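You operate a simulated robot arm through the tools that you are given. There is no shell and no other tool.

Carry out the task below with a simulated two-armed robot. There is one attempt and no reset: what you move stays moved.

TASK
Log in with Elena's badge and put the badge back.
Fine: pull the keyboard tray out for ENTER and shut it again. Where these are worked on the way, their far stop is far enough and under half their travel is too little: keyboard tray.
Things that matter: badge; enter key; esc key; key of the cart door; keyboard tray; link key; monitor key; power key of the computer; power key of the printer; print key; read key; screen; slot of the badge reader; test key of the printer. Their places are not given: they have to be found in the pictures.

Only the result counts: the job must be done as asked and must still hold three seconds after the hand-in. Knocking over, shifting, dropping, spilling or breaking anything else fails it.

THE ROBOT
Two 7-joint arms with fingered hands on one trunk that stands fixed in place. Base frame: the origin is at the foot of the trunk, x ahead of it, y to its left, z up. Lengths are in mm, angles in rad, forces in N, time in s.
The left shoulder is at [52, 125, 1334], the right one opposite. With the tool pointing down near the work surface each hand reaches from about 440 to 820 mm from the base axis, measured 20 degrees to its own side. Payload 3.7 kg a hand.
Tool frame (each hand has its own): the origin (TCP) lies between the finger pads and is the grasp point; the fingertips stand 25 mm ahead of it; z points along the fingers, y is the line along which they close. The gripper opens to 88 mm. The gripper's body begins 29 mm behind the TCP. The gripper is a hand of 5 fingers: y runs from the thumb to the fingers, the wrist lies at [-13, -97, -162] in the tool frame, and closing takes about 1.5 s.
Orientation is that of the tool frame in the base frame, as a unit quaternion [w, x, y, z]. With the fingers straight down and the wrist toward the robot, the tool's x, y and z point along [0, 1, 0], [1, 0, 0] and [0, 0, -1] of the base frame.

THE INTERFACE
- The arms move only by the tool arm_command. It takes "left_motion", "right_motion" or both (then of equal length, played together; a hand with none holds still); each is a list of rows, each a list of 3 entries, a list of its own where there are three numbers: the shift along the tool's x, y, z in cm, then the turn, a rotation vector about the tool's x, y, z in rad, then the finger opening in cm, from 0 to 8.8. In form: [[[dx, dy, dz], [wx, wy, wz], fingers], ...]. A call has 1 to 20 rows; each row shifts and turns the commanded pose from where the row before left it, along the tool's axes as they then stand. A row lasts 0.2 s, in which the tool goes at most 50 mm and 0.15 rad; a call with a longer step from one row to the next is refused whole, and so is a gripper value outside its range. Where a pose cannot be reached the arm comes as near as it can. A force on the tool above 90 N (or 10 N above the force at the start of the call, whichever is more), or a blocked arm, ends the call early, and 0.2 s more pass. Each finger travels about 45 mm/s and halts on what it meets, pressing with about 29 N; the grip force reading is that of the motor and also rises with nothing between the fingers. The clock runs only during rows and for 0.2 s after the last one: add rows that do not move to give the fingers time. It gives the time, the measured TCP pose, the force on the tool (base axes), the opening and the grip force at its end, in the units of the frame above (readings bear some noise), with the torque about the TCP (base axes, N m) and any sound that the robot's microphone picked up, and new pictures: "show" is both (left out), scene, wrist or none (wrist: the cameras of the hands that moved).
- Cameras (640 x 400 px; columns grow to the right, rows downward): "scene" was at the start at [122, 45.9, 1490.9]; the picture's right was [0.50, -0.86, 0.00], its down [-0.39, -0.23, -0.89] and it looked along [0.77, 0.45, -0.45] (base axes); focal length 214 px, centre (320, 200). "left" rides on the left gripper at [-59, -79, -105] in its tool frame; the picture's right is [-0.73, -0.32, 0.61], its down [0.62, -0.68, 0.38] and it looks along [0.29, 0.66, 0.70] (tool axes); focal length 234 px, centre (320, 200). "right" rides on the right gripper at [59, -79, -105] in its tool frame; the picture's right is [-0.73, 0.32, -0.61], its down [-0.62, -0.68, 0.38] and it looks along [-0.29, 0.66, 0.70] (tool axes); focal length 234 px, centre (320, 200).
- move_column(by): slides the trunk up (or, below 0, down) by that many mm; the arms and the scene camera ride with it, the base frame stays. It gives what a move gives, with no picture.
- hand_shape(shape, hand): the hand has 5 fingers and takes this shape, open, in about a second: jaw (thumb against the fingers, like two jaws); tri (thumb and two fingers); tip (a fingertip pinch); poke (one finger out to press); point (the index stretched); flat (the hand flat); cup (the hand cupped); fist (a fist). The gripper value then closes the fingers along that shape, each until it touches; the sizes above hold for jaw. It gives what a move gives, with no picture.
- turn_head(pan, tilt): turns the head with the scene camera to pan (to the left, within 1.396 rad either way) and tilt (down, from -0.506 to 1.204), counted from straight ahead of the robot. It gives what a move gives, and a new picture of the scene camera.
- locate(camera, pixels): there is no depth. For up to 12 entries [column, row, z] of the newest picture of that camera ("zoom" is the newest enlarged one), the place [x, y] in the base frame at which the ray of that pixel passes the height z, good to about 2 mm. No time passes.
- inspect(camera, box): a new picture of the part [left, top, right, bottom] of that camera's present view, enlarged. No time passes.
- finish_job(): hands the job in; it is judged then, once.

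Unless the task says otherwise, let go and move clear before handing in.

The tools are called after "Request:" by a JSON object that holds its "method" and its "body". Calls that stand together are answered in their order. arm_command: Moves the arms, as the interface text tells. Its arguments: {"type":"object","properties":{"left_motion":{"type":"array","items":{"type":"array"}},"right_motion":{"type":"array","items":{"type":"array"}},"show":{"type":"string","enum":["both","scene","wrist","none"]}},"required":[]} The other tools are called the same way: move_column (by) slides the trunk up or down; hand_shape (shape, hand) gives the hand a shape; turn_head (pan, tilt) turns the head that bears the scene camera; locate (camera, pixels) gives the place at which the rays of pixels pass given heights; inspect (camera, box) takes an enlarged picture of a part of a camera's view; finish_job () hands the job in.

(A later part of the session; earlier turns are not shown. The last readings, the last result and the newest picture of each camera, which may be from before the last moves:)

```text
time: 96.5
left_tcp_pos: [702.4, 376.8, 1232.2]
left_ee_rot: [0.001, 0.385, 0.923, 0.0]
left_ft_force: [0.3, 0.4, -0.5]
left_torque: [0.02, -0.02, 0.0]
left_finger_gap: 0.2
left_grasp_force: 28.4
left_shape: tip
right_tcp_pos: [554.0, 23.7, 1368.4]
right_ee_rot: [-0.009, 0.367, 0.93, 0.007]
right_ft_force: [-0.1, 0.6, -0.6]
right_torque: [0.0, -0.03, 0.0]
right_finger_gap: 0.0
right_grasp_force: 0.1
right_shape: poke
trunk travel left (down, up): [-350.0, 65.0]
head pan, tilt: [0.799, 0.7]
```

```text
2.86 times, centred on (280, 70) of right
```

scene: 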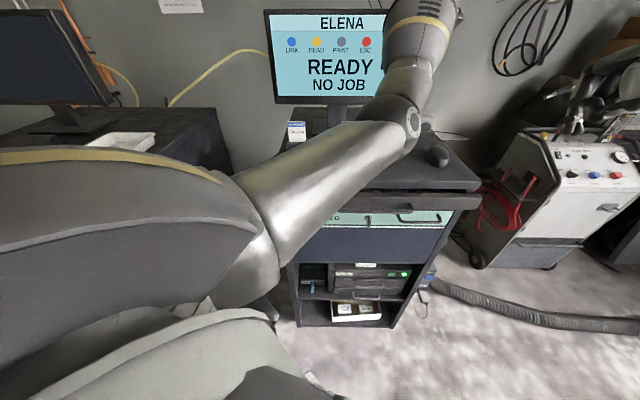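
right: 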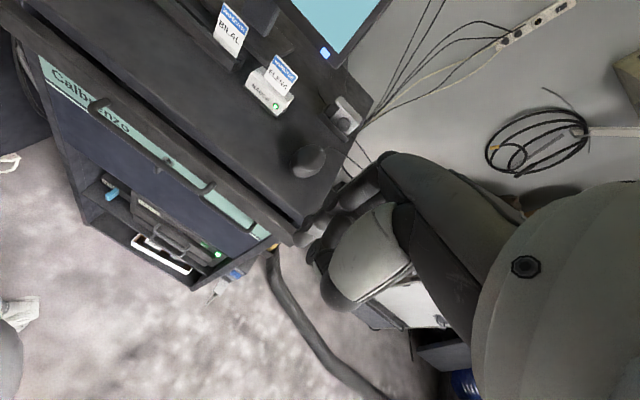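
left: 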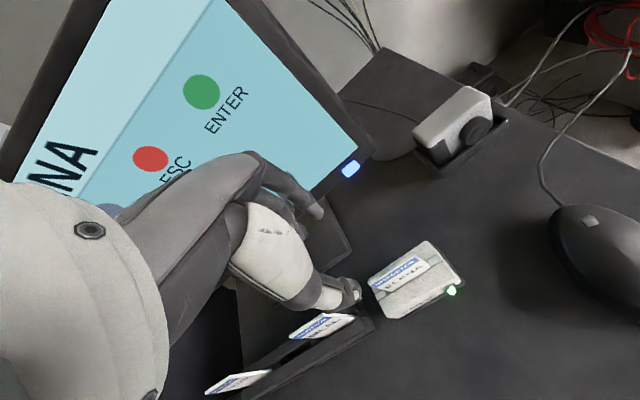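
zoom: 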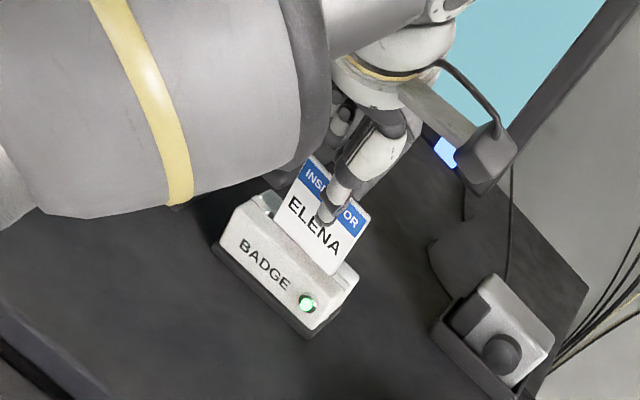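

The badge is gripped (28.4 N). Lifting it straight out of the slot, 100 mm.

Request:
{"method": "arm_command", "body": {"left_motion": [[[0, 0, -0.5], [0, 0, 0], 0], [[0, 0, -1.0], [0, 0, 0], 0], [[0, 0, -1.0], [0, 0, 0], 0], [[0, 0, -1.0], [0, 0, 0], 0], [[0, 0, -1.0], [0, 0, 0], 0], [[0, 0, -1.5], [0, 0, 0], 0], [[0, 0, -2.0], [0, 0, 0], 0], [[0, 0, -2.0], [0, 0, 0], 0], [[0, 0, 0], [0, 0, 0], 0], [[0, 0, 0], [0, 0, 0], 0]]}}

Request:
{"method": "inspect", "body": {"camera": "left", "box": [260, 180, 440, 300]}}

Request:
{"method": "inspect", "body": {"camera": "right", "box": [200, 0, 360, 140]}}

```text
time: 98.7
left_tcp_pos: [702.8, 376.3, 1332.3]
left_ee_rot: [0.0, 0.385, 0.923, 0.001]
left_ft_force: [-0.5, 0.3, -0.5]
left_torque: [0.02, 0.0, 0.01]
left_finger_gap: 0.5
left_grasp_force: 29.1
left_shape: tip
right_tcp_pos: [553.7, 24.8, 1368.3]
right_ee_rot: [-0.009, 0.367, 0.93, 0.006]
right_ft_force: [0.3, 0.3, 0.2]
right_torque: [0.01, -0.01, -0.01]
right_finger_gap: 0.1
right_grasp_force: 0.0
right_shape: poke
trunk travel left (down, up): [-350.0, 65.0]
head pan, tilt: [0.799, 0.7]
```

scene: 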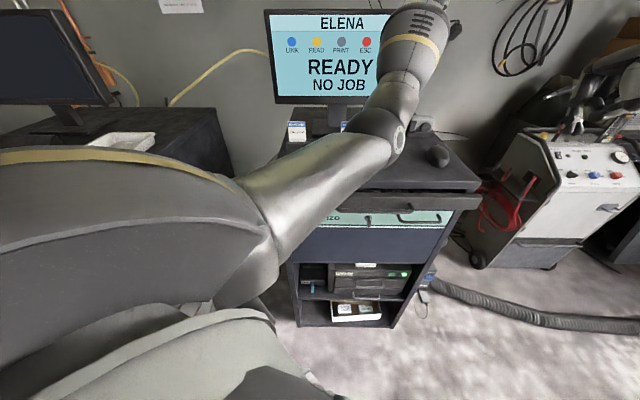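
left: 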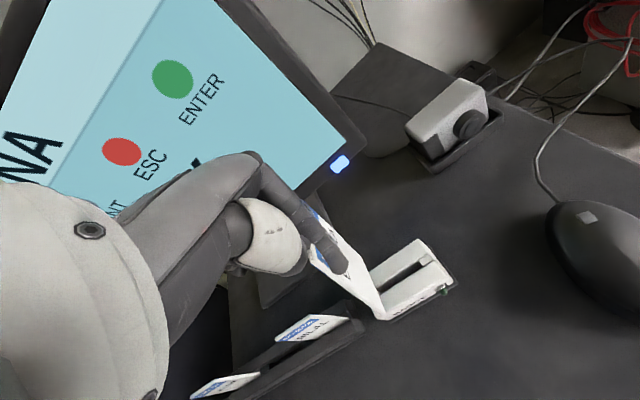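

```text
3.33 times, centred on (350, 240) of left
```

zoom: 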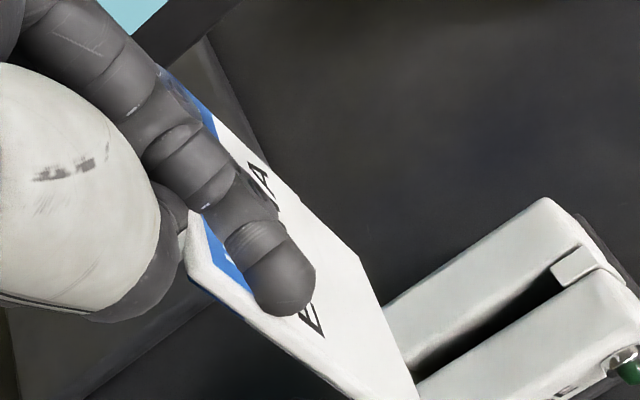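

```text
2.86 times, centred on (280, 70) of right
```

zoom: 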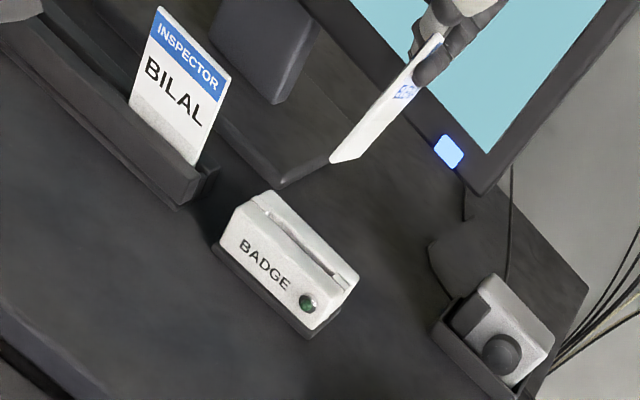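

The badge came out, but it has twisted in the grip — in the right view it is nearly edge-on. I'll look closely before doing anything else.

Request:
{"method": "inspect", "body": {"camera": "right", "box": [300, 0, 380, 60]}}

Request:
{"method": "inspect", "body": {"camera": "left", "box": [280, 190, 400, 330]}}

Request:
{"method": "inspect", "body": {"camera": "scene", "box": [340, 60, 470, 160]}}

```text
6.67 times, centred on (340, 30) of right
```

zoom: 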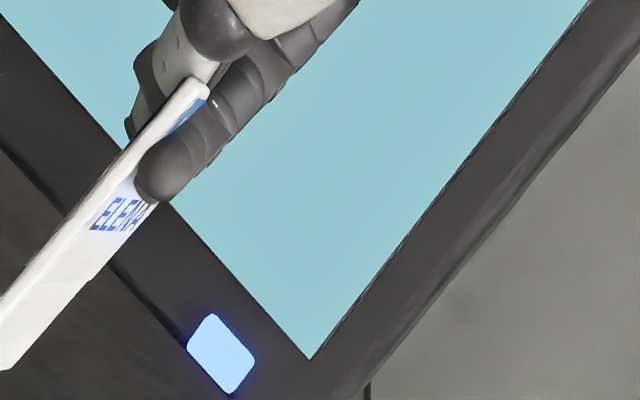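

```text
2.86 times, centred on (340, 260) of left
```

zoom: 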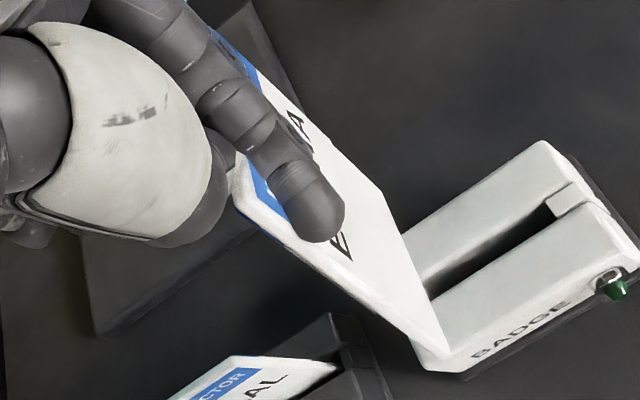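

```text
4.00 times, centred on (405, 110) of scene
```

zoom: 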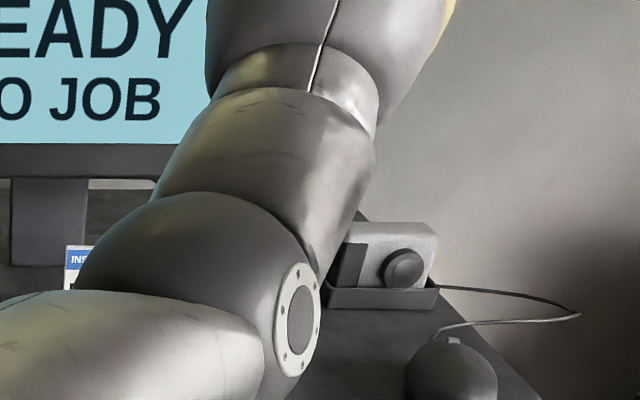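

The index now lies on the text side and the thumb behind: the card pivoted ~90° about the vertical in the grip. I'll measure its corners to decide how to turn it back.

Request:
{"method": "inspect", "body": {"camera": "right", "box": [270, 0, 350, 70]}}

Request:
{"method": "inspect", "body": {"camera": "left", "box": [300, 190, 400, 330]}}

```text
5.71 times, centred on (310, 35) of right
```

zoom: 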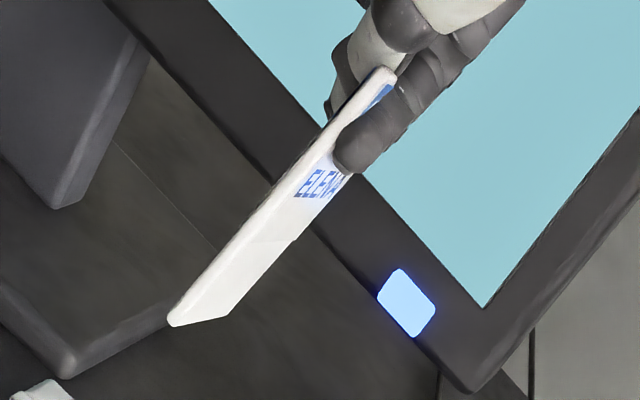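

```text
2.86 times, centred on (350, 260) of left
```

zoom: 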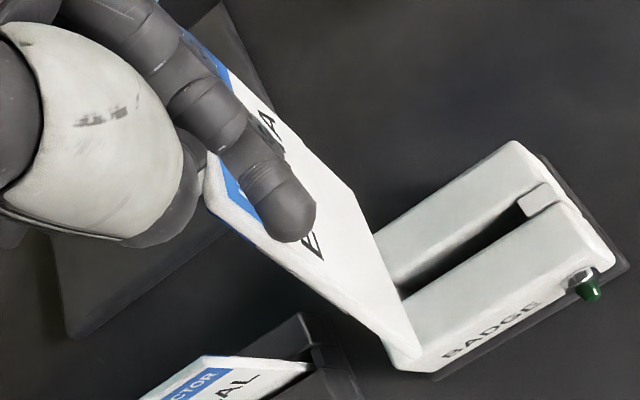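

Request:
{"method": "locate", "body": {"camera": "left", "pixels": [[383.5, 317, 1240], [383.5, 317, 1270], [368.2, 271.2, 1240], [368.2, 271.2, 1270], [311.5, 253, 1320], [311.5, 253, 1350]]}}

Request:
{"method": "locate", "body": {"camera": "right", "pixels": [[284.1, 56.9, 1240], [284.1, 56.9, 1270], [293.9, 55.1, 1240], [293.9, 55.1, 1270], [321.4, 12.25, 1320], [321.4, 12.25, 1350]]}}

```text
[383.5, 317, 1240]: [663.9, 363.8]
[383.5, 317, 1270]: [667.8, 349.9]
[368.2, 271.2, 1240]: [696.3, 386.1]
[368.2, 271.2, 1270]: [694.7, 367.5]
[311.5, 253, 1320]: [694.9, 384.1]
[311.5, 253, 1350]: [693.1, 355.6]
```

```text
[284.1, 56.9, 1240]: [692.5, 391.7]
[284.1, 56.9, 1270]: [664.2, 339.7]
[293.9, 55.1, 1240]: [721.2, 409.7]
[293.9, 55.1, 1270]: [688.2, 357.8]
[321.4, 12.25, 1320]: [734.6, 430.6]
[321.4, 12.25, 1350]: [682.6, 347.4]
```

The card has yawed about +83° in the fingers and leans somewhat. I'll back off from the monitor by 6 cm and turn the left hand −83° about the vertical so the card faces the front again.

Request:
{"method": "arm_command", "body": {"left_motion": [[[0, -2.0, -0.5], [0, 0, 0], 0], [[0, -2.0, -0.5], [0, 0, 0], 0], [[0, -2.0, 0], [0, 0, 0], 0], [[0, 0, 0], [0, 0, 0.1], 0], [[0, 0, 0], [0, 0, 0.12], 0], [[0, 0, 0], [0, 0, 0.12], 0], [[0, 0, 0], [0, 0, 0.12], 0], [[0, 0, 0], [0, 0, 0.12], 0], [[0, 0, 0], [0, 0, 0.12], 0], [[0, 0, 0], [0, 0, 0], 0]]}}

Request:
{"method": "inspect", "body": {"camera": "right", "box": [240, 0, 380, 90]}}

Request:
{"method": "inspect", "body": {"camera": "left", "box": [280, 190, 420, 340]}}

```text
time: 100.9
left_tcp_pos: [660.4, 335.5, 1343.5]
left_ee_rot: [0.0, 0.679, 0.735, 0.001]
left_ft_force: [0.8, -0.1, -0.4]
left_torque: [-0.01, 0.02, -0.04]
left_finger_gap: 0.4
left_grasp_force: 29.4
left_shape: tip
right_tcp_pos: [554.0, 22.9, 1369.0]
right_ee_rot: [-0.01, 0.367, 0.93, 0.006]
right_ft_force: [0.4, 0.2, 0.0]
right_torque: [0.0, 0.02, -0.04]
right_finger_gap: 0.2
right_grasp_force: 0.0
right_shape: poke
trunk travel left (down, up): [-350.0, 65.0]
head pan, tilt: [0.799, 0.7]
```

scene: 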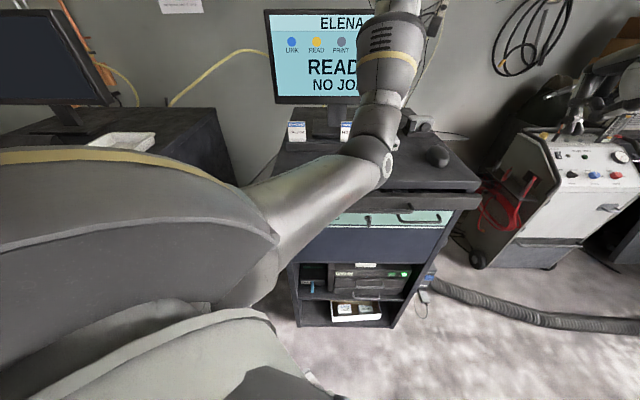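
left: 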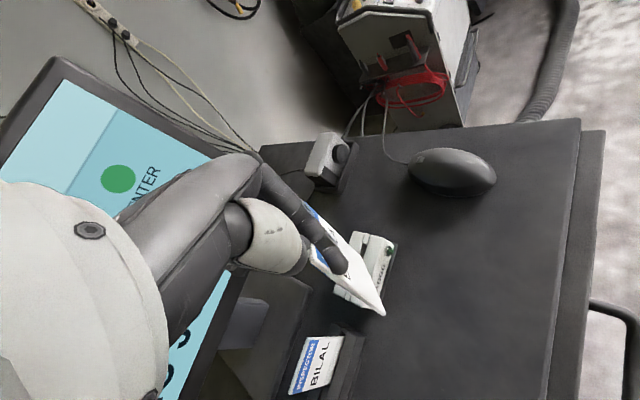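

```text
4.44 times, centred on (310, 45) of right
```

zoom: 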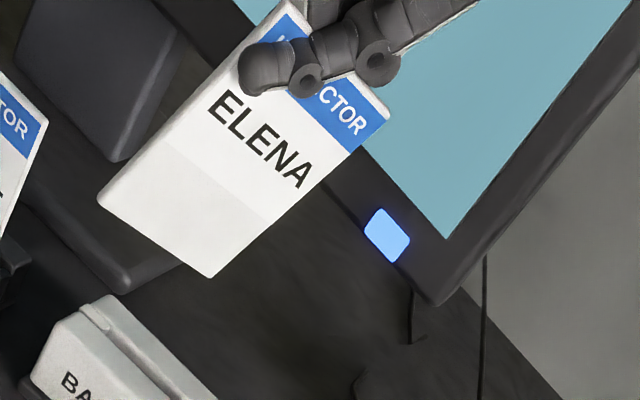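

```text
2.67 times, centred on (350, 265) of left
```

zoom: 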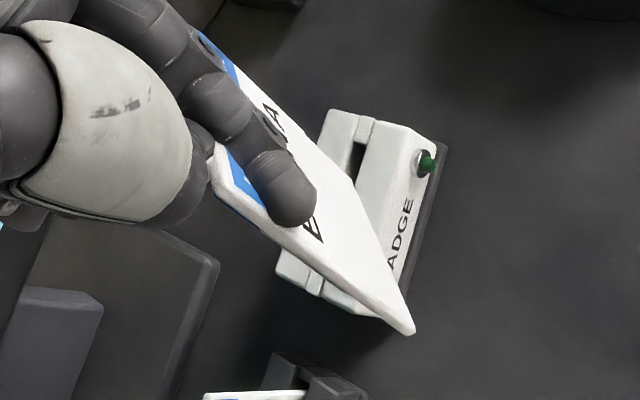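

The card is held firmly and now visible face-on from the right camera. I'll turn a further ~43°.

Request:
{"method": "arm_command", "body": {"left_motion": [[[0, 0, 0], [0, 0, 0.125], 0], [[0, 0, 0], [0, 0, 0.125], 0], [[0, 0, 0], [0, 0, 0.125], 0], [[0, 0, 0], [0, 0, 0.125], 0], [[0, 0, 0], [0, 0, 0.125], 0], [[0, 0, 0], [0, 0, 0.125], 0], [[0, 0, 0], [0, 0, 0], 0]]}}

Request:
{"method": "inspect", "body": {"camera": "right", "box": [220, 0, 380, 100]}}

Request:
{"method": "inspect", "body": {"camera": "left", "box": [280, 190, 420, 340]}}

Request:
{"method": "inspect", "body": {"camera": "scene", "box": [280, 40, 440, 140]}}

```text
time: 102.5
left_tcp_pos: [660.2, 335.3, 1342.7]
left_ee_rot: [0.0, 0.901, 0.435, 0.002]
left_ft_force: [0.0, -0.4, -0.9]
left_torque: [-0.02, -0.01, 0.01]
left_finger_gap: 0.6
left_grasp_force: 29.5
left_shape: tip
right_tcp_pos: [554.9, 23.4, 1368.8]
right_ee_rot: [-0.009, 0.367, 0.93, 0.006]
right_ft_force: [0.6, -0.6, -0.1]
right_torque: [0.02, 0.0, 0.01]
right_finger_gap: 0.0
right_grasp_force: 0.1
right_shape: poke
trunk travel left (down, up): [-350.0, 65.0]
head pan, tilt: [0.799, 0.7]
```

scene: 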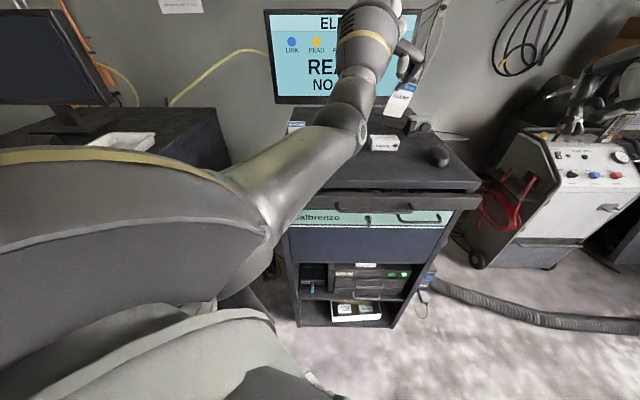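
left: 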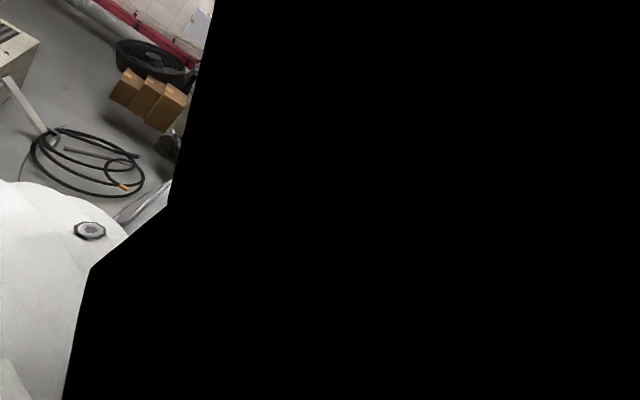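

```text
4.00 times, centred on (300, 50) of right
```

zoom: 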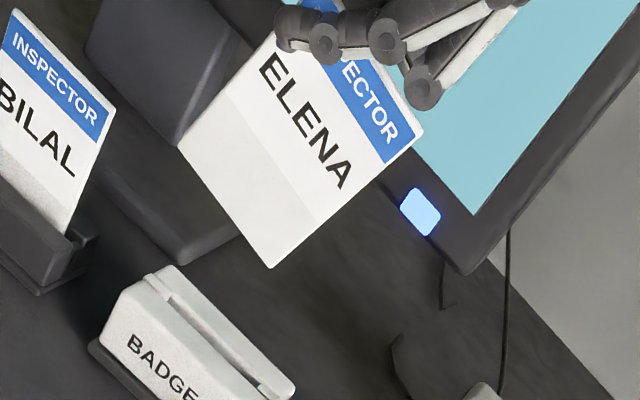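

```text
2.67 times, centred on (350, 265) of left
```

zoom: 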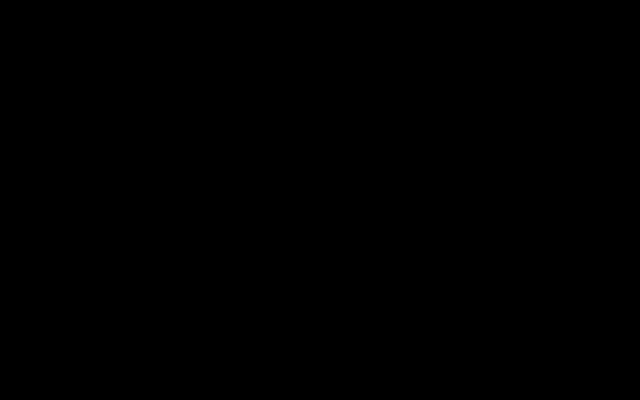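

```text
4.00 times, centred on (360, 90) of scene
```

zoom: 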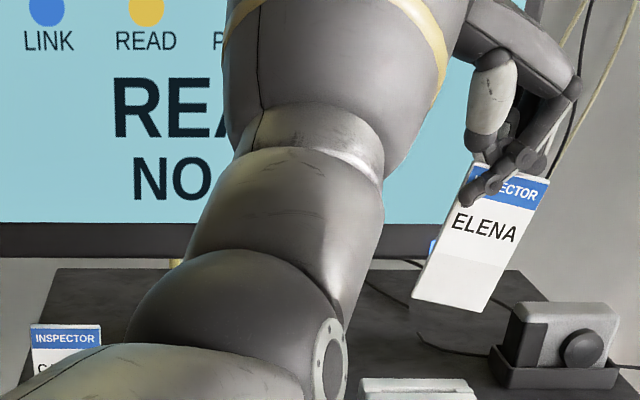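

The card now faces front but leans (top to the right). The left camera is self-blocked here, so I'll triangulate the corners with scene and right cameras.

Request:
{"method": "locate", "body": {"camera": "scene", "pixels": [[417.25, 85, 1330], [417.25, 85, 1360], [383, 114.25, 1250], [383, 114.25, 1280], [400.75, 118.25, 1250], [400.75, 118.25, 1280]]}}

Request:
{"method": "locate", "body": {"camera": "right", "pixels": [[325.75, 33.25, 1330], [325.75, 33.25, 1360], [265, 36.75, 1250], [265, 36.75, 1280], [287, 67, 1250], [287, 67, 1280]]}}

```text
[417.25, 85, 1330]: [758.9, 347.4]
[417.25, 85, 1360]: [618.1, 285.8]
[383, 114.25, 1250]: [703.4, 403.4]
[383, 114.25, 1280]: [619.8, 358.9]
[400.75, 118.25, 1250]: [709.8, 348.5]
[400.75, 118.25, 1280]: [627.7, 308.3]
```

```text
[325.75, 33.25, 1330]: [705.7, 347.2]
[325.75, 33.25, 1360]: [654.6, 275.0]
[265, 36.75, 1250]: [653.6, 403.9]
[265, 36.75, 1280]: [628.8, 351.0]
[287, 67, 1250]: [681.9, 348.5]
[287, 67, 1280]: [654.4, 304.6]
```

The card's yaw is now right (bottom edge bearing −45°), with ~12° in-plane lean and ~6° front lean. I'll rotate the hand to make it upright and re-measure.

Request:
{"method": "arm_command", "body": {"left_motion": [[[0, 0, 0], [-0.07, -0.042, 0], 0], [[0, 0, 0], [-0.07, -0.042, 0], 0], [[0, 0, 0], [-0.062, -0.041, 0], 0], [[0, 0, 0], [0, 0, 0], 0], [[0, 0, 0], [0, 0, 0], 0]]}}

Request:
{"method": "inspect", "body": {"camera": "right", "box": [220, 0, 380, 100]}}

Request:
{"method": "inspect", "body": {"camera": "scene", "box": [340, 40, 468, 140]}}

```text
time: 103.7
left_tcp_pos: [660.5, 336.1, 1342.0]
left_ee_rot: [0.118, 0.894, 0.432, -0.012]
left_ft_force: [-0.2, -0.2, 0.7]
left_torque: [-0.02, 0.03, 0.02]
left_finger_gap: 0.3
left_grasp_force: 28.8
left_shape: tip
right_tcp_pos: [553.6, 24.6, 1369.2]
right_ee_rot: [-0.009, 0.367, 0.93, 0.007]
right_ft_force: [0.6, 0.7, 0.8]
right_torque: [-0.01, -0.03, 0.02]
right_finger_gap: 0.2
right_grasp_force: 0.0
right_shape: poke
trunk travel left (down, up): [-350.0, 65.0]
head pan, tilt: [0.799, 0.7]
```

scene: 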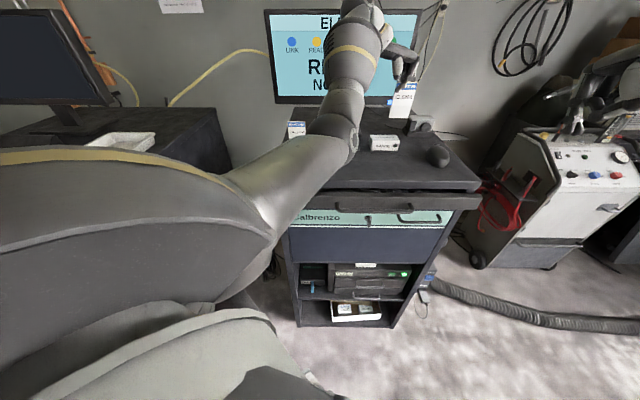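
left: 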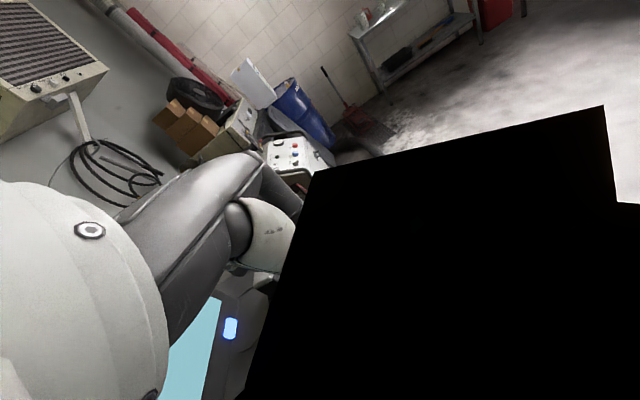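

```text
4.00 times, centred on (300, 50) of right
```

zoom: 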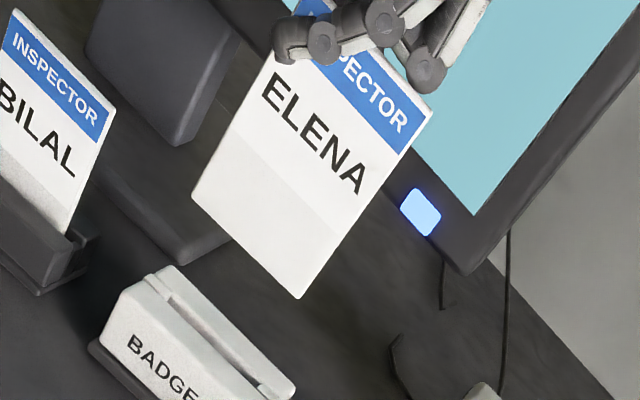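

```text
4.00 times, centred on (404, 90) of scene
```

zoom: 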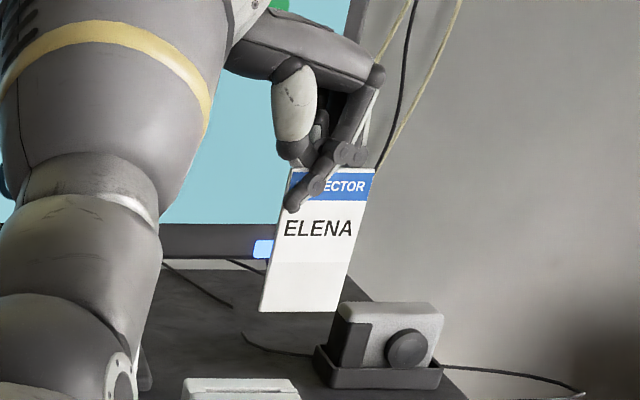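

Request:
{"method": "locate", "body": {"camera": "scene", "pixels": [[417.5, 82.75, 1330], [417.5, 82.75, 1360], [389, 117.25, 1250], [389, 117.25, 1280], [409, 117.75, 1250], [409, 117.75, 1280]]}}

Request:
{"method": "locate", "body": {"camera": "right", "pixels": [[328, 27.5, 1330], [328, 27.5, 1360], [268, 48, 1250], [268, 48, 1280], [295, 74.5, 1250], [295, 74.5, 1280]]}}

```text
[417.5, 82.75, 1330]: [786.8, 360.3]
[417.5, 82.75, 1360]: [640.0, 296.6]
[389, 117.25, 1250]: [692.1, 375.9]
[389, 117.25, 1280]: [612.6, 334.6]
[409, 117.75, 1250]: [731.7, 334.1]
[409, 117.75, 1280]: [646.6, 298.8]
```

```text
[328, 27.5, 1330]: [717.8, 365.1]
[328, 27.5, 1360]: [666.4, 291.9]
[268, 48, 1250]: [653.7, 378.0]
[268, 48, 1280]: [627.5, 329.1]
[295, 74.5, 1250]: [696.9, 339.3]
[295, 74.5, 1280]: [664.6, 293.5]
```

The card is now upright within a few degrees. I'll carry it 200 mm left (−u), in front of the rack and above the badges, with a small tilt correction at the end.

Request:
{"method": "arm_command", "body": {"left_motion": [[[0.3, -2.9, -0.64], [0, 0, 0], 0], [[0.404, -3.884, -0.854], [0, 0, 0], 0], [[0.404, -3.884, -0.854], [0, 0, 0], 0], [[0.404, -3.884, -0.854], [0, 0, 0], 0], [[0.404, -3.884, -0.854], [0, 0, 0], 0], [[0.1, -0.98, -0.21], [0, 0, 0], 0], [[0, 0, 0], [-0.0045, 0.0437, 0.0096], 0], [[0, 0, 0], [0, 0, 0], 0]]}}

Request:
{"method": "inspect", "body": {"camera": "right", "box": [160, 0, 320, 100]}}

Request:
{"method": "inspect", "body": {"camera": "scene", "box": [250, 50, 410, 150]}}

```text
time: 105.5
left_tcp_pos: [519.4, 476.2, 1342.0]
left_ee_rot: [0.111, 0.896, 0.43, 0.009]
left_ft_force: [0.0, -0.5, -0.2]
left_torque: [-0.01, 0.02, 0.0]
left_finger_gap: 0.6
left_grasp_force: 29.1
left_shape: tip
right_tcp_pos: [554.6, 24.8, 1369.4]
right_ee_rot: [-0.009, 0.367, 0.93, 0.006]
right_ft_force: [1.1, -1.6, -0.6]
right_torque: [0.01, 0.0, -0.01]
right_finger_gap: 0.1
right_grasp_force: 0.0
right_shape: poke
trunk travel left (down, up): [-350.0, 65.0]
head pan, tilt: [0.799, 0.7]
```

scene: 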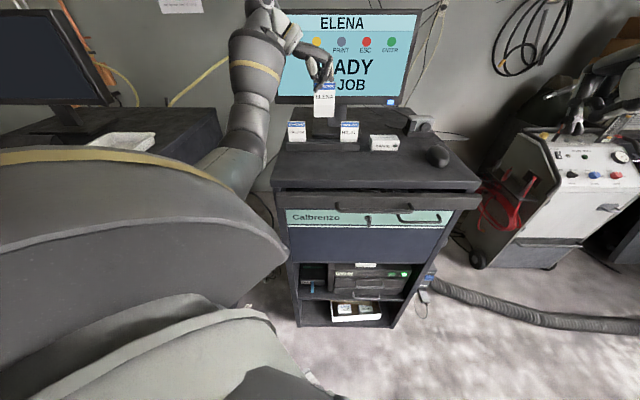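
left: 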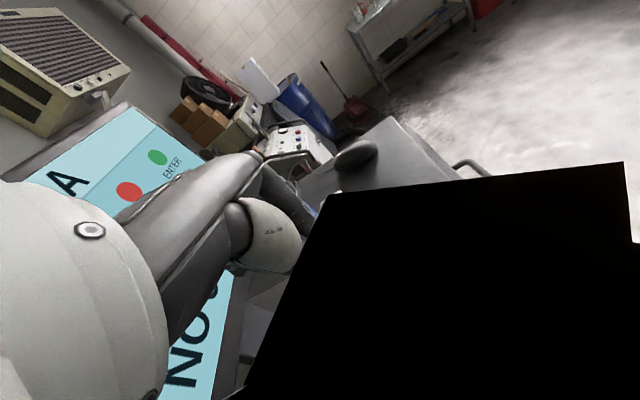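

```text
4.00 times, centred on (240, 50) of right
```

zoom: 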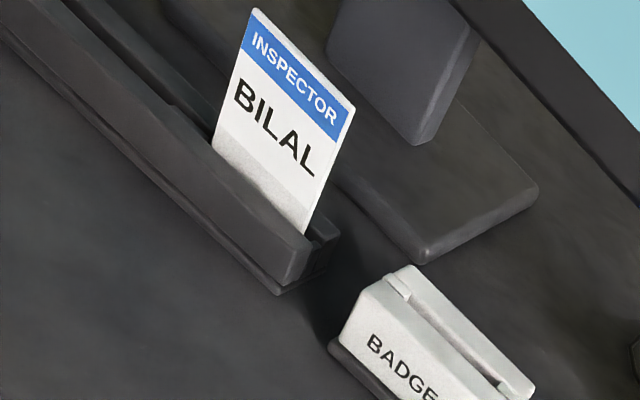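

```text
4.00 times, centred on (330, 100) of scene
```

zoom: 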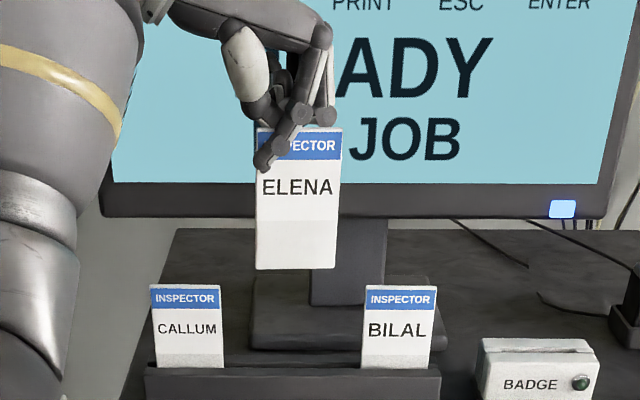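

Excellent view: ELENA hangs level between CALLUM and BILAL. I'll move the right hand so its camera can see the rack too for depth.

Request:
{"method": "arm_command", "body": {"right_motion": [[[4.16, -1.03, -0.51], [0, 0, 0], 0], [[4.16, -1.03, -0.51], [0, 0, 0], 0], [[4.16, -1.03, -0.51], [0, 0, 0], 0], [[4.16, -1.03, -0.51], [0, 0, 0], 0], [[4.16, -1.03, -0.51], [0, 0, 0], 0], [[4.16, -1.03, -0.51], [0, 0, 0], 0], [[0, 0, 0], [0, 0, 0], 0]]}}

Request:
{"method": "inspect", "body": {"camera": "right", "box": [220, 20, 380, 120]}}

```text
time: 107.1
left_tcp_pos: [519.0, 476.3, 1342.8]
left_ee_rot: [0.11, 0.896, 0.431, 0.009]
left_ft_force: [0.2, 0.3, 0.3]
left_torque: [0.03, -0.01, 0.01]
left_finger_gap: 0.8
left_grasp_force: 29.2
left_shape: tip
right_tcp_pos: [331.2, 146.8, 1404.9]
right_ee_rot: [-0.01, 0.367, 0.93, 0.006]
right_ft_force: [0.1, 0.2, -0.6]
right_torque: [0.0, 0.02, -0.03]
right_finger_gap: 0.0
right_grasp_force: 0.0
right_shape: poke
trunk travel left (down, up): [-350.0, 65.0]
head pan, tilt: [0.799, 0.7]
```

scene: 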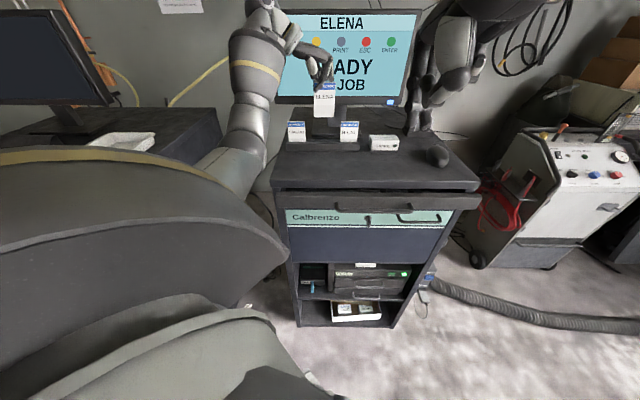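
right: 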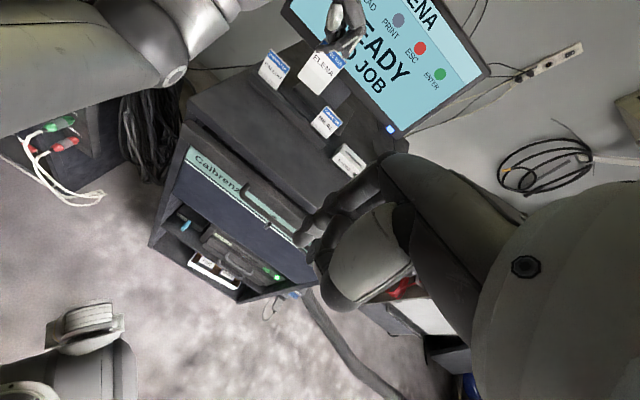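

```text
4.00 times, centred on (300, 70) of right
```

zoom: 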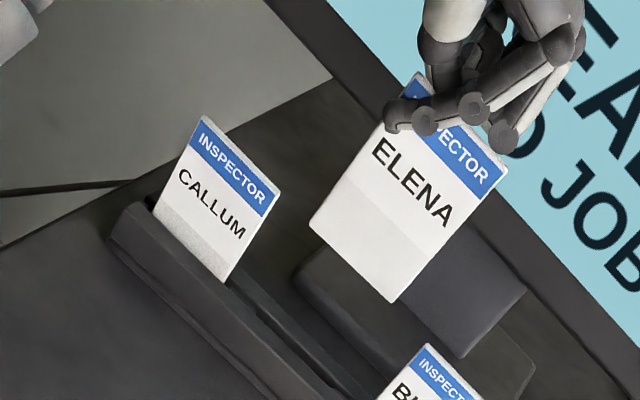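

Both cameras now see the held badge and its neighbours. I'll triangulate all of them with the same camera pair.

Request:
{"method": "locate", "body": {"camera": "scene", "pixels": [[314.25, 116.75, 1250], [314.25, 116.75, 1280], [333.75, 117.25, 1250], [333.75, 117.25, 1280], [335.25, 82.25, 1330], [335.25, 82.25, 1360], [287.6, 121.2, 1220], [287.6, 121.2, 1240], [304.7, 121.2, 1220], [304.7, 121.2, 1240], [341.5, 121.4, 1220], [341.5, 121.4, 1240]]}}

Request:
{"method": "locate", "body": {"camera": "right", "pixels": [[297.5, 75.5, 1250], [297.5, 75.5, 1280], [318.25, 95.5, 1250], [318.25, 95.5, 1280], [346.5, 63.25, 1330], [346.5, 63.25, 1360], [270.75, 49.25, 1220], [270.75, 49.25, 1240], [290, 67.5, 1220], [290, 67.5, 1240], [326.75, 106.25, 1220], [326.75, 106.25, 1240]]}}

```text
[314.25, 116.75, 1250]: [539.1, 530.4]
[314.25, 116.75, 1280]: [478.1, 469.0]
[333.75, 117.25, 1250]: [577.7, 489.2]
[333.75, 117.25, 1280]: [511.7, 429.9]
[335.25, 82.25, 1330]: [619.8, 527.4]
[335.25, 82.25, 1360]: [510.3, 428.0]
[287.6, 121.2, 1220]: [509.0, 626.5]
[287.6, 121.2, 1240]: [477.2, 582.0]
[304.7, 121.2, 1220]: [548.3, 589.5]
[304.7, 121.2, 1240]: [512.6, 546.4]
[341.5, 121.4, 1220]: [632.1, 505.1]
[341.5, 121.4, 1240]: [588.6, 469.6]
```

```text
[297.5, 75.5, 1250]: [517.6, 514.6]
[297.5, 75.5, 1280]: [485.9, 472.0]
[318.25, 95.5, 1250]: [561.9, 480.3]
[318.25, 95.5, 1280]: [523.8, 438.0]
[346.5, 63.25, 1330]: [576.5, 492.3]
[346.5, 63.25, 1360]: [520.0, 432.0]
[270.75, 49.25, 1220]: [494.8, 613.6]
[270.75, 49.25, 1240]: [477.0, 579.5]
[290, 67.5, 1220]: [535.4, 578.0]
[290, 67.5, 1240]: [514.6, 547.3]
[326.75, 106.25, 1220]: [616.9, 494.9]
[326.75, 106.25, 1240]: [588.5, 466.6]
```

Using CALLUM and BILAL as reference, the badge must move ~58 mm back (+v) and 2.5 mm left, still above neighbours. It is vertical and parallel to them.

Request:
{"method": "arm_command", "body": {"left_motion": [[[1.93, 0.143, -0.123], [0, 0, 0], 0], [[1.93, 0.143, -0.123], [0, 0, 0], 0], [[1.93, 0.143, -0.123], [0, 0, 0], 0], [[0, 0, 0], [0, 0, 0], 0], [[0, 0, 0], [0, 0, 0], 0]]}}

Request:
{"method": "inspect", "body": {"camera": "right", "box": [240, 20, 368, 120]}}

Request:
{"method": "inspect", "body": {"camera": "scene", "box": [260, 60, 388, 150]}}

```text
time: 108.3
left_tcp_pos: [558.3, 518.5, 1341.8]
left_ee_rot: [0.111, 0.896, 0.43, 0.009]
left_ft_force: [0.2, 0.4, 0.4]
left_torque: [0.02, 0.03, -0.01]
left_finger_gap: 0.4
left_grasp_force: 29.4
left_shape: tip
right_tcp_pos: [329.9, 148.3, 1406.2]
right_ee_rot: [-0.008, 0.367, 0.93, 0.006]
right_ft_force: [0.2, 0.6, 0.6]
right_torque: [0.0, 0.02, 0.03]
right_finger_gap: 0.1
right_grasp_force: 0.2
right_shape: poke
trunk travel left (down, up): [-350.0, 65.0]
head pan, tilt: [0.799, 0.7]
```

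scene: 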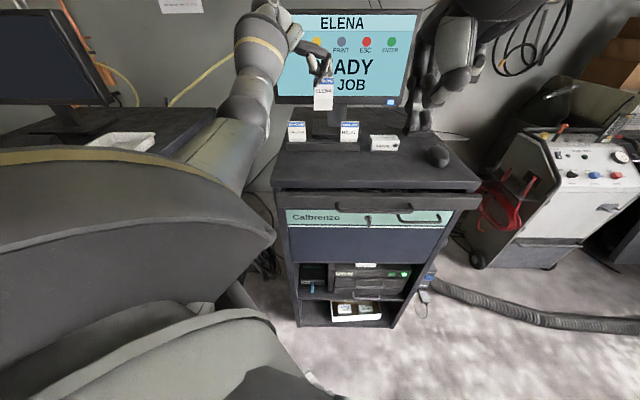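
left: 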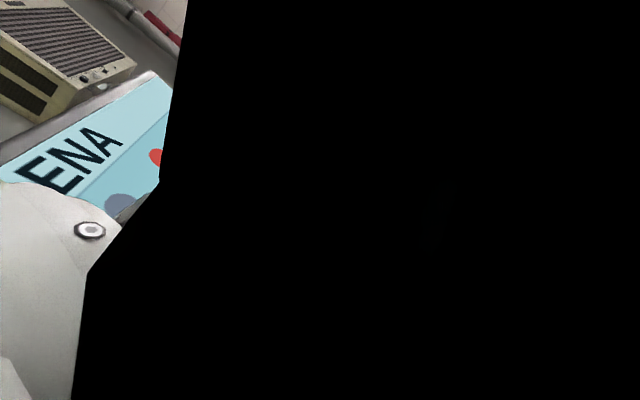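

```text
4.00 times, centred on (304, 70) of right
```

zoom: 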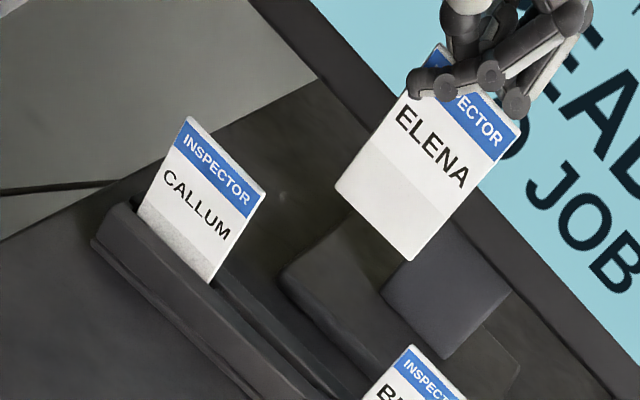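

```text
4.44 times, centred on (324, 105) of scene
```

zoom: 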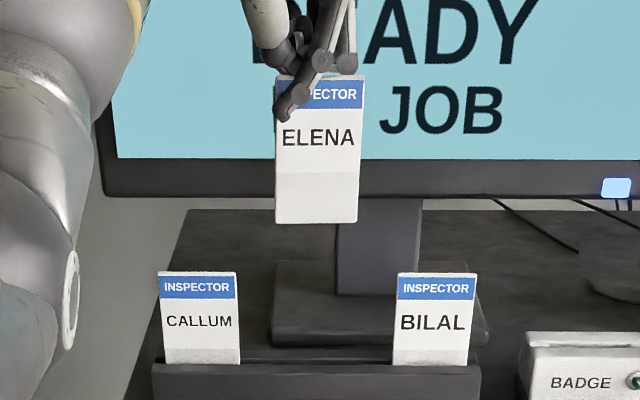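

Request:
{"method": "locate", "body": {"camera": "scene", "pixels": [[314.1, 110.2, 1267], [332.3, 109.95, 1267], [314.1, 110.2, 1257], [332.3, 109.95, 1257], [304.65, 121.3, 1235], [340.9, 121.4, 1235], [304.65, 121.3, 1225], [340.9, 121.4, 1225]]}}

Request:
{"method": "locate", "body": {"camera": "right", "pixels": [[307.75, 66.25, 1267], [326, 85.25, 1267], [307.75, 66.25, 1257], [326, 85.25, 1257], [290.5, 67.5, 1235], [326.5, 106.5, 1235], [290.5, 67.5, 1225], [326.5, 106.5, 1225]]}}

```text
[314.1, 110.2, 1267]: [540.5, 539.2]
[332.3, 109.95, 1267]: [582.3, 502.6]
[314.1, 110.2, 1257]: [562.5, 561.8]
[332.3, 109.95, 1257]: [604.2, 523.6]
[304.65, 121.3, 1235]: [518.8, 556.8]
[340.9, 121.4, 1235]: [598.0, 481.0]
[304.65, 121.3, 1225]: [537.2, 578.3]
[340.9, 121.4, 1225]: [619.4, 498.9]
```

```text
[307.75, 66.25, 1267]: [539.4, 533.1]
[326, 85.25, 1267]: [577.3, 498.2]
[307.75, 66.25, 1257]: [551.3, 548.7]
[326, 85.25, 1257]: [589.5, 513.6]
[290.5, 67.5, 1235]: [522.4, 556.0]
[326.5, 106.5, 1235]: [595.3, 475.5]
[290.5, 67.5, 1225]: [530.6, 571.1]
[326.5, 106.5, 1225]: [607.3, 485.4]
```

The badge is aligned with its place within a few mm. I'll lower it ~87 mm to just above the rack lip and check closely.

Request:
{"method": "arm_command", "body": {"left_motion": [[[0.17, -0.4, 2.13], [0, 0, 0], 0], [[0.17, -0.41, 2.13], [0, 0, 0], 0], [[0.17, -0.42, 2.13], [0, 0, 0], 0], [[0.17, -0.43, 2.13], [0, 0, 0], 0], [[0, 0, 0], [0, 0, 0], 0], [[0, 0, 0], [0, 0, 0], 0]]}}

Request:
{"method": "inspect", "body": {"camera": "right", "box": [250, 50, 346, 120]}}

Request:
{"method": "inspect", "body": {"camera": "scene", "box": [276, 90, 372, 150]}}

```text
time: 109.7
left_tcp_pos: [559.2, 518.1, 1255.1]
left_ee_rot: [0.11, 0.896, 0.43, 0.01]
left_ft_force: [0.2, -0.7, 0.9]
left_torque: [0.0, 0.02, 0.0]
left_finger_gap: 0.2
left_grasp_force: 29.7
left_shape: tip
right_tcp_pos: [330.6, 149.2, 1405.6]
right_ee_rot: [-0.009, 0.367, 0.93, 0.007]
right_ft_force: [0.5, -0.5, 0.1]
right_torque: [0.02, -0.01, -0.04]
right_finger_gap: 0.0
right_grasp_force: 0.0
right_shape: poke
trunk travel left (down, up): [-350.0, 65.0]
head pan, tilt: [0.799, 0.7]
```

scene: 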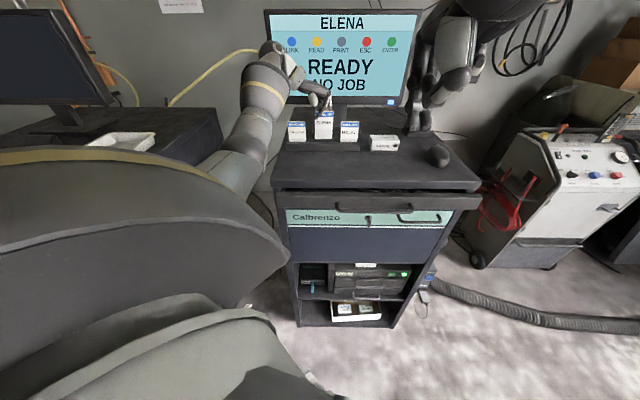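
left: 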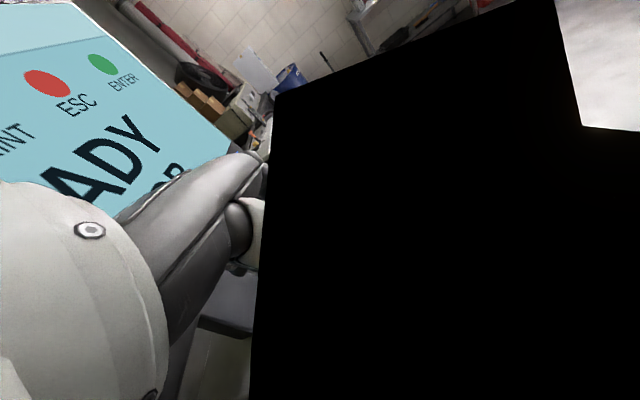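

```text
5.71 times, centred on (298, 85) of right
```

zoom: 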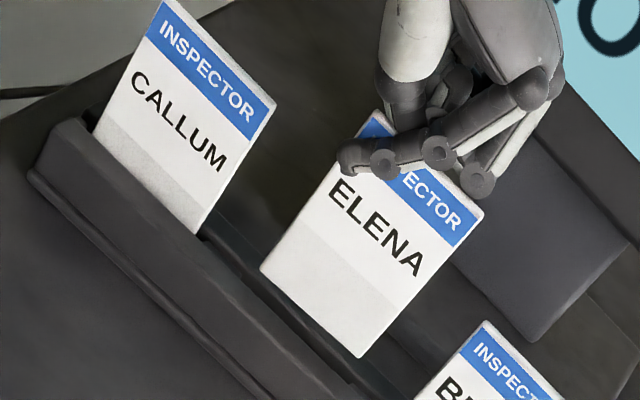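

```text
6.67 times, centred on (324, 120) of scene
```

zoom: 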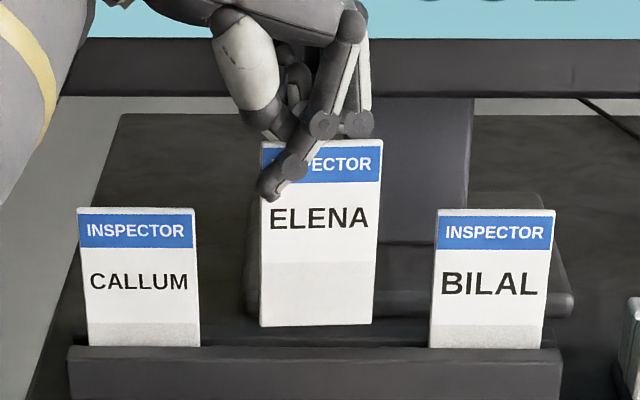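

The badge is just above the rack, but its right end is slightly farther back (~6° yaw) with ~2° lean. I'll correct these rotations and check.

Request:
{"method": "arm_command", "body": {"left_motion": [[[0, 0, 0], [-0.011, -0.012, 0.05], 0], [[0, 0, 0], [-0.011, -0.012, 0.05], 0], [[0, 0, 0], [0, 0, 0], 0], [[0, 0, 0], [0, 0, 0], 0]], "show": "none"}}

Request:
{"method": "inspect", "body": {"camera": "right", "box": [250, 50, 346, 120]}}

Request:
{"method": "inspect", "body": {"camera": "scene", "box": [276, 90, 372, 150]}}

Request:
{"method": "inspect", "body": {"camera": "scene", "box": [304, 128, 344, 153]}}

Request:
{"method": "inspect", "body": {"camera": "right", "box": [280, 85, 330, 117]}}

```text
time: 110.7
left_tcp_pos: [558.5, 516.5, 1255.3]
left_ee_rot: [0.125, 0.915, 0.383, 0.008]
left_ft_force: [0.3, 0.4, 0.2]
left_torque: [0.05, -0.03, -0.02]
left_finger_gap: 0.3
left_grasp_force: 28.9
left_shape: tip
right_tcp_pos: [331.0, 148.3, 1404.1]
right_ee_rot: [-0.008, 0.366, 0.93, 0.006]
right_ft_force: [-0.6, 0.3, -0.1]
right_torque: [-0.02, 0.02, 0.0]
right_finger_gap: 0.1
right_grasp_force: 0.1
right_shape: poke
trunk travel left (down, up): [-350.0, 65.0]
head pan, tilt: [0.799, 0.7]
```

```text
5.71 times, centred on (298, 85) of right
```

zoom: 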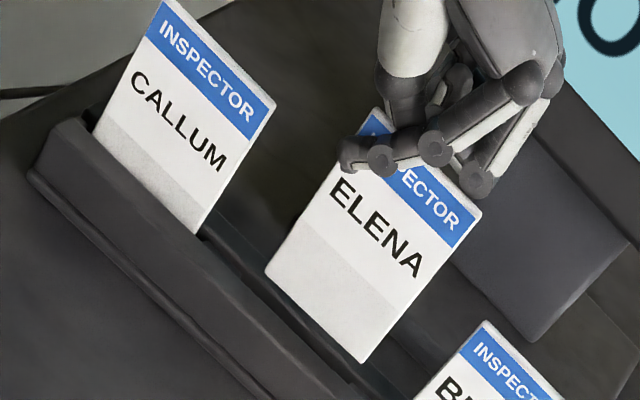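

```text
6.67 times, centred on (324, 120) of scene
```

zoom: 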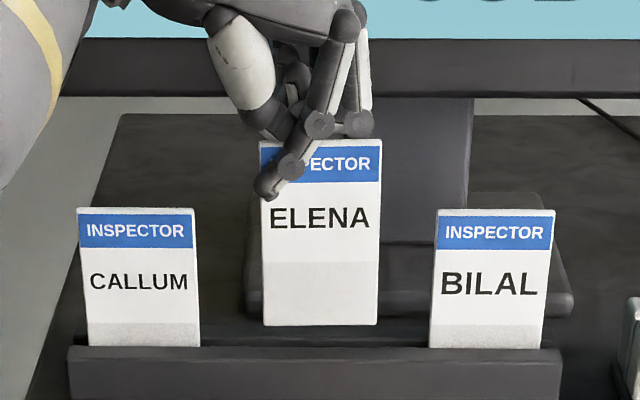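

```text
16.00 times, centred on (324, 140) of scene
```

zoom: 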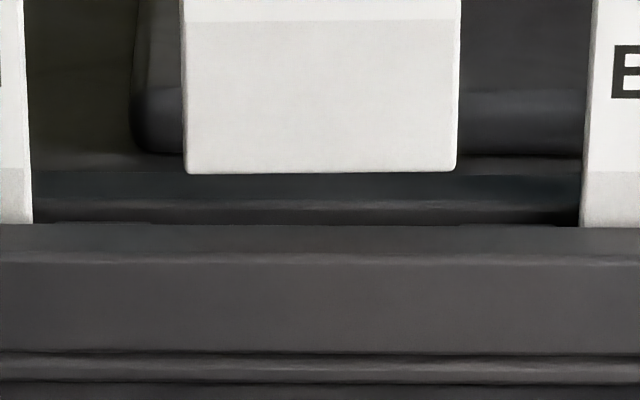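

```text
12.50 times, centred on (305, 101) of right
```

zoom: 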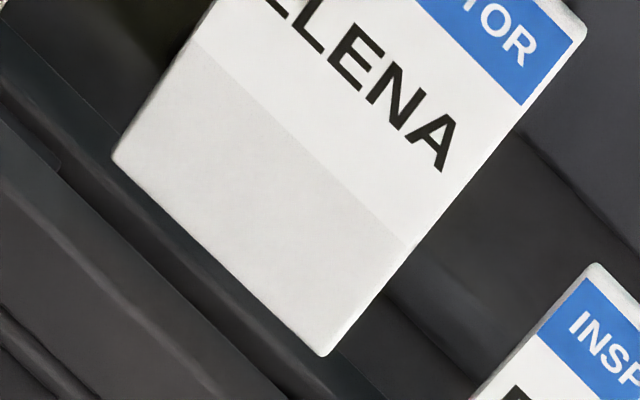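

Yaw and lean now match the neighbours. To judge depth over the slot I'll lower the right hand 18 cm so its camera sees the rack from a flatter angle.

Request:
{"method": "arm_command", "body": {"right_motion": [[[0, 0, 4], [0, 0, 0], 0], [[0, 0, 4], [0, 0, 0], 0], [[0, 0, 4], [0, 0, 0], 0], [[0, 0, 4], [0, 0, 0], 0], [[0, 0, 2], [0, 0, 0], 0], [[0, 0, 0], [0, 0, 0], 0]]}}

Request:
{"method": "inspect", "body": {"camera": "right", "box": [270, 0, 430, 100]}}

```text
time: 112.1
left_tcp_pos: [559.0, 517.4, 1255.1]
left_ee_rot: [0.125, 0.915, 0.385, 0.009]
left_ft_force: [-0.8, -0.1, -0.5]
left_torque: [0.03, 0.02, -0.01]
left_finger_gap: 0.2
left_grasp_force: 29.1
left_shape: tip
right_tcp_pos: [326.8, 150.5, 1223.1]
right_ee_rot: [-0.008, 0.367, 0.93, 0.006]
right_ft_force: [0.5, -0.5, 0.4]
right_torque: [0.01, 0.02, 0.01]
right_finger_gap: 0.1
right_grasp_force: 0.0
right_shape: poke
trunk travel left (down, up): [-350.0, 65.0]
head pan, tilt: [0.799, 0.7]
```

scene: 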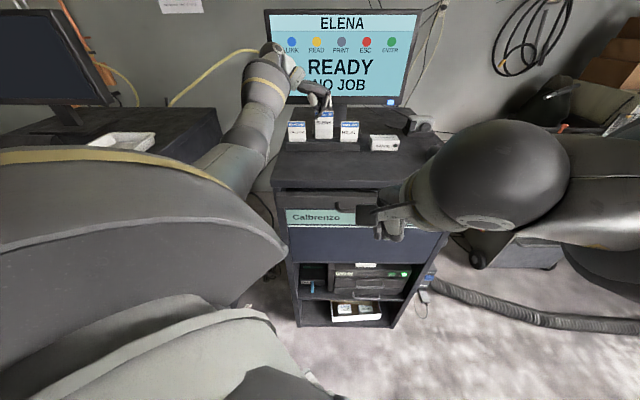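
right: 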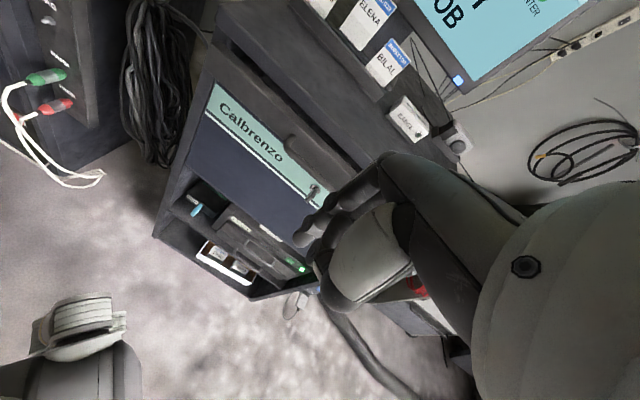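

```text
4.00 times, centred on (350, 50) of right
```

zoom: 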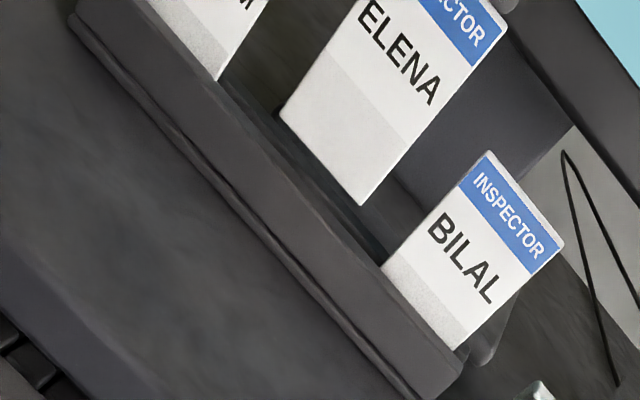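

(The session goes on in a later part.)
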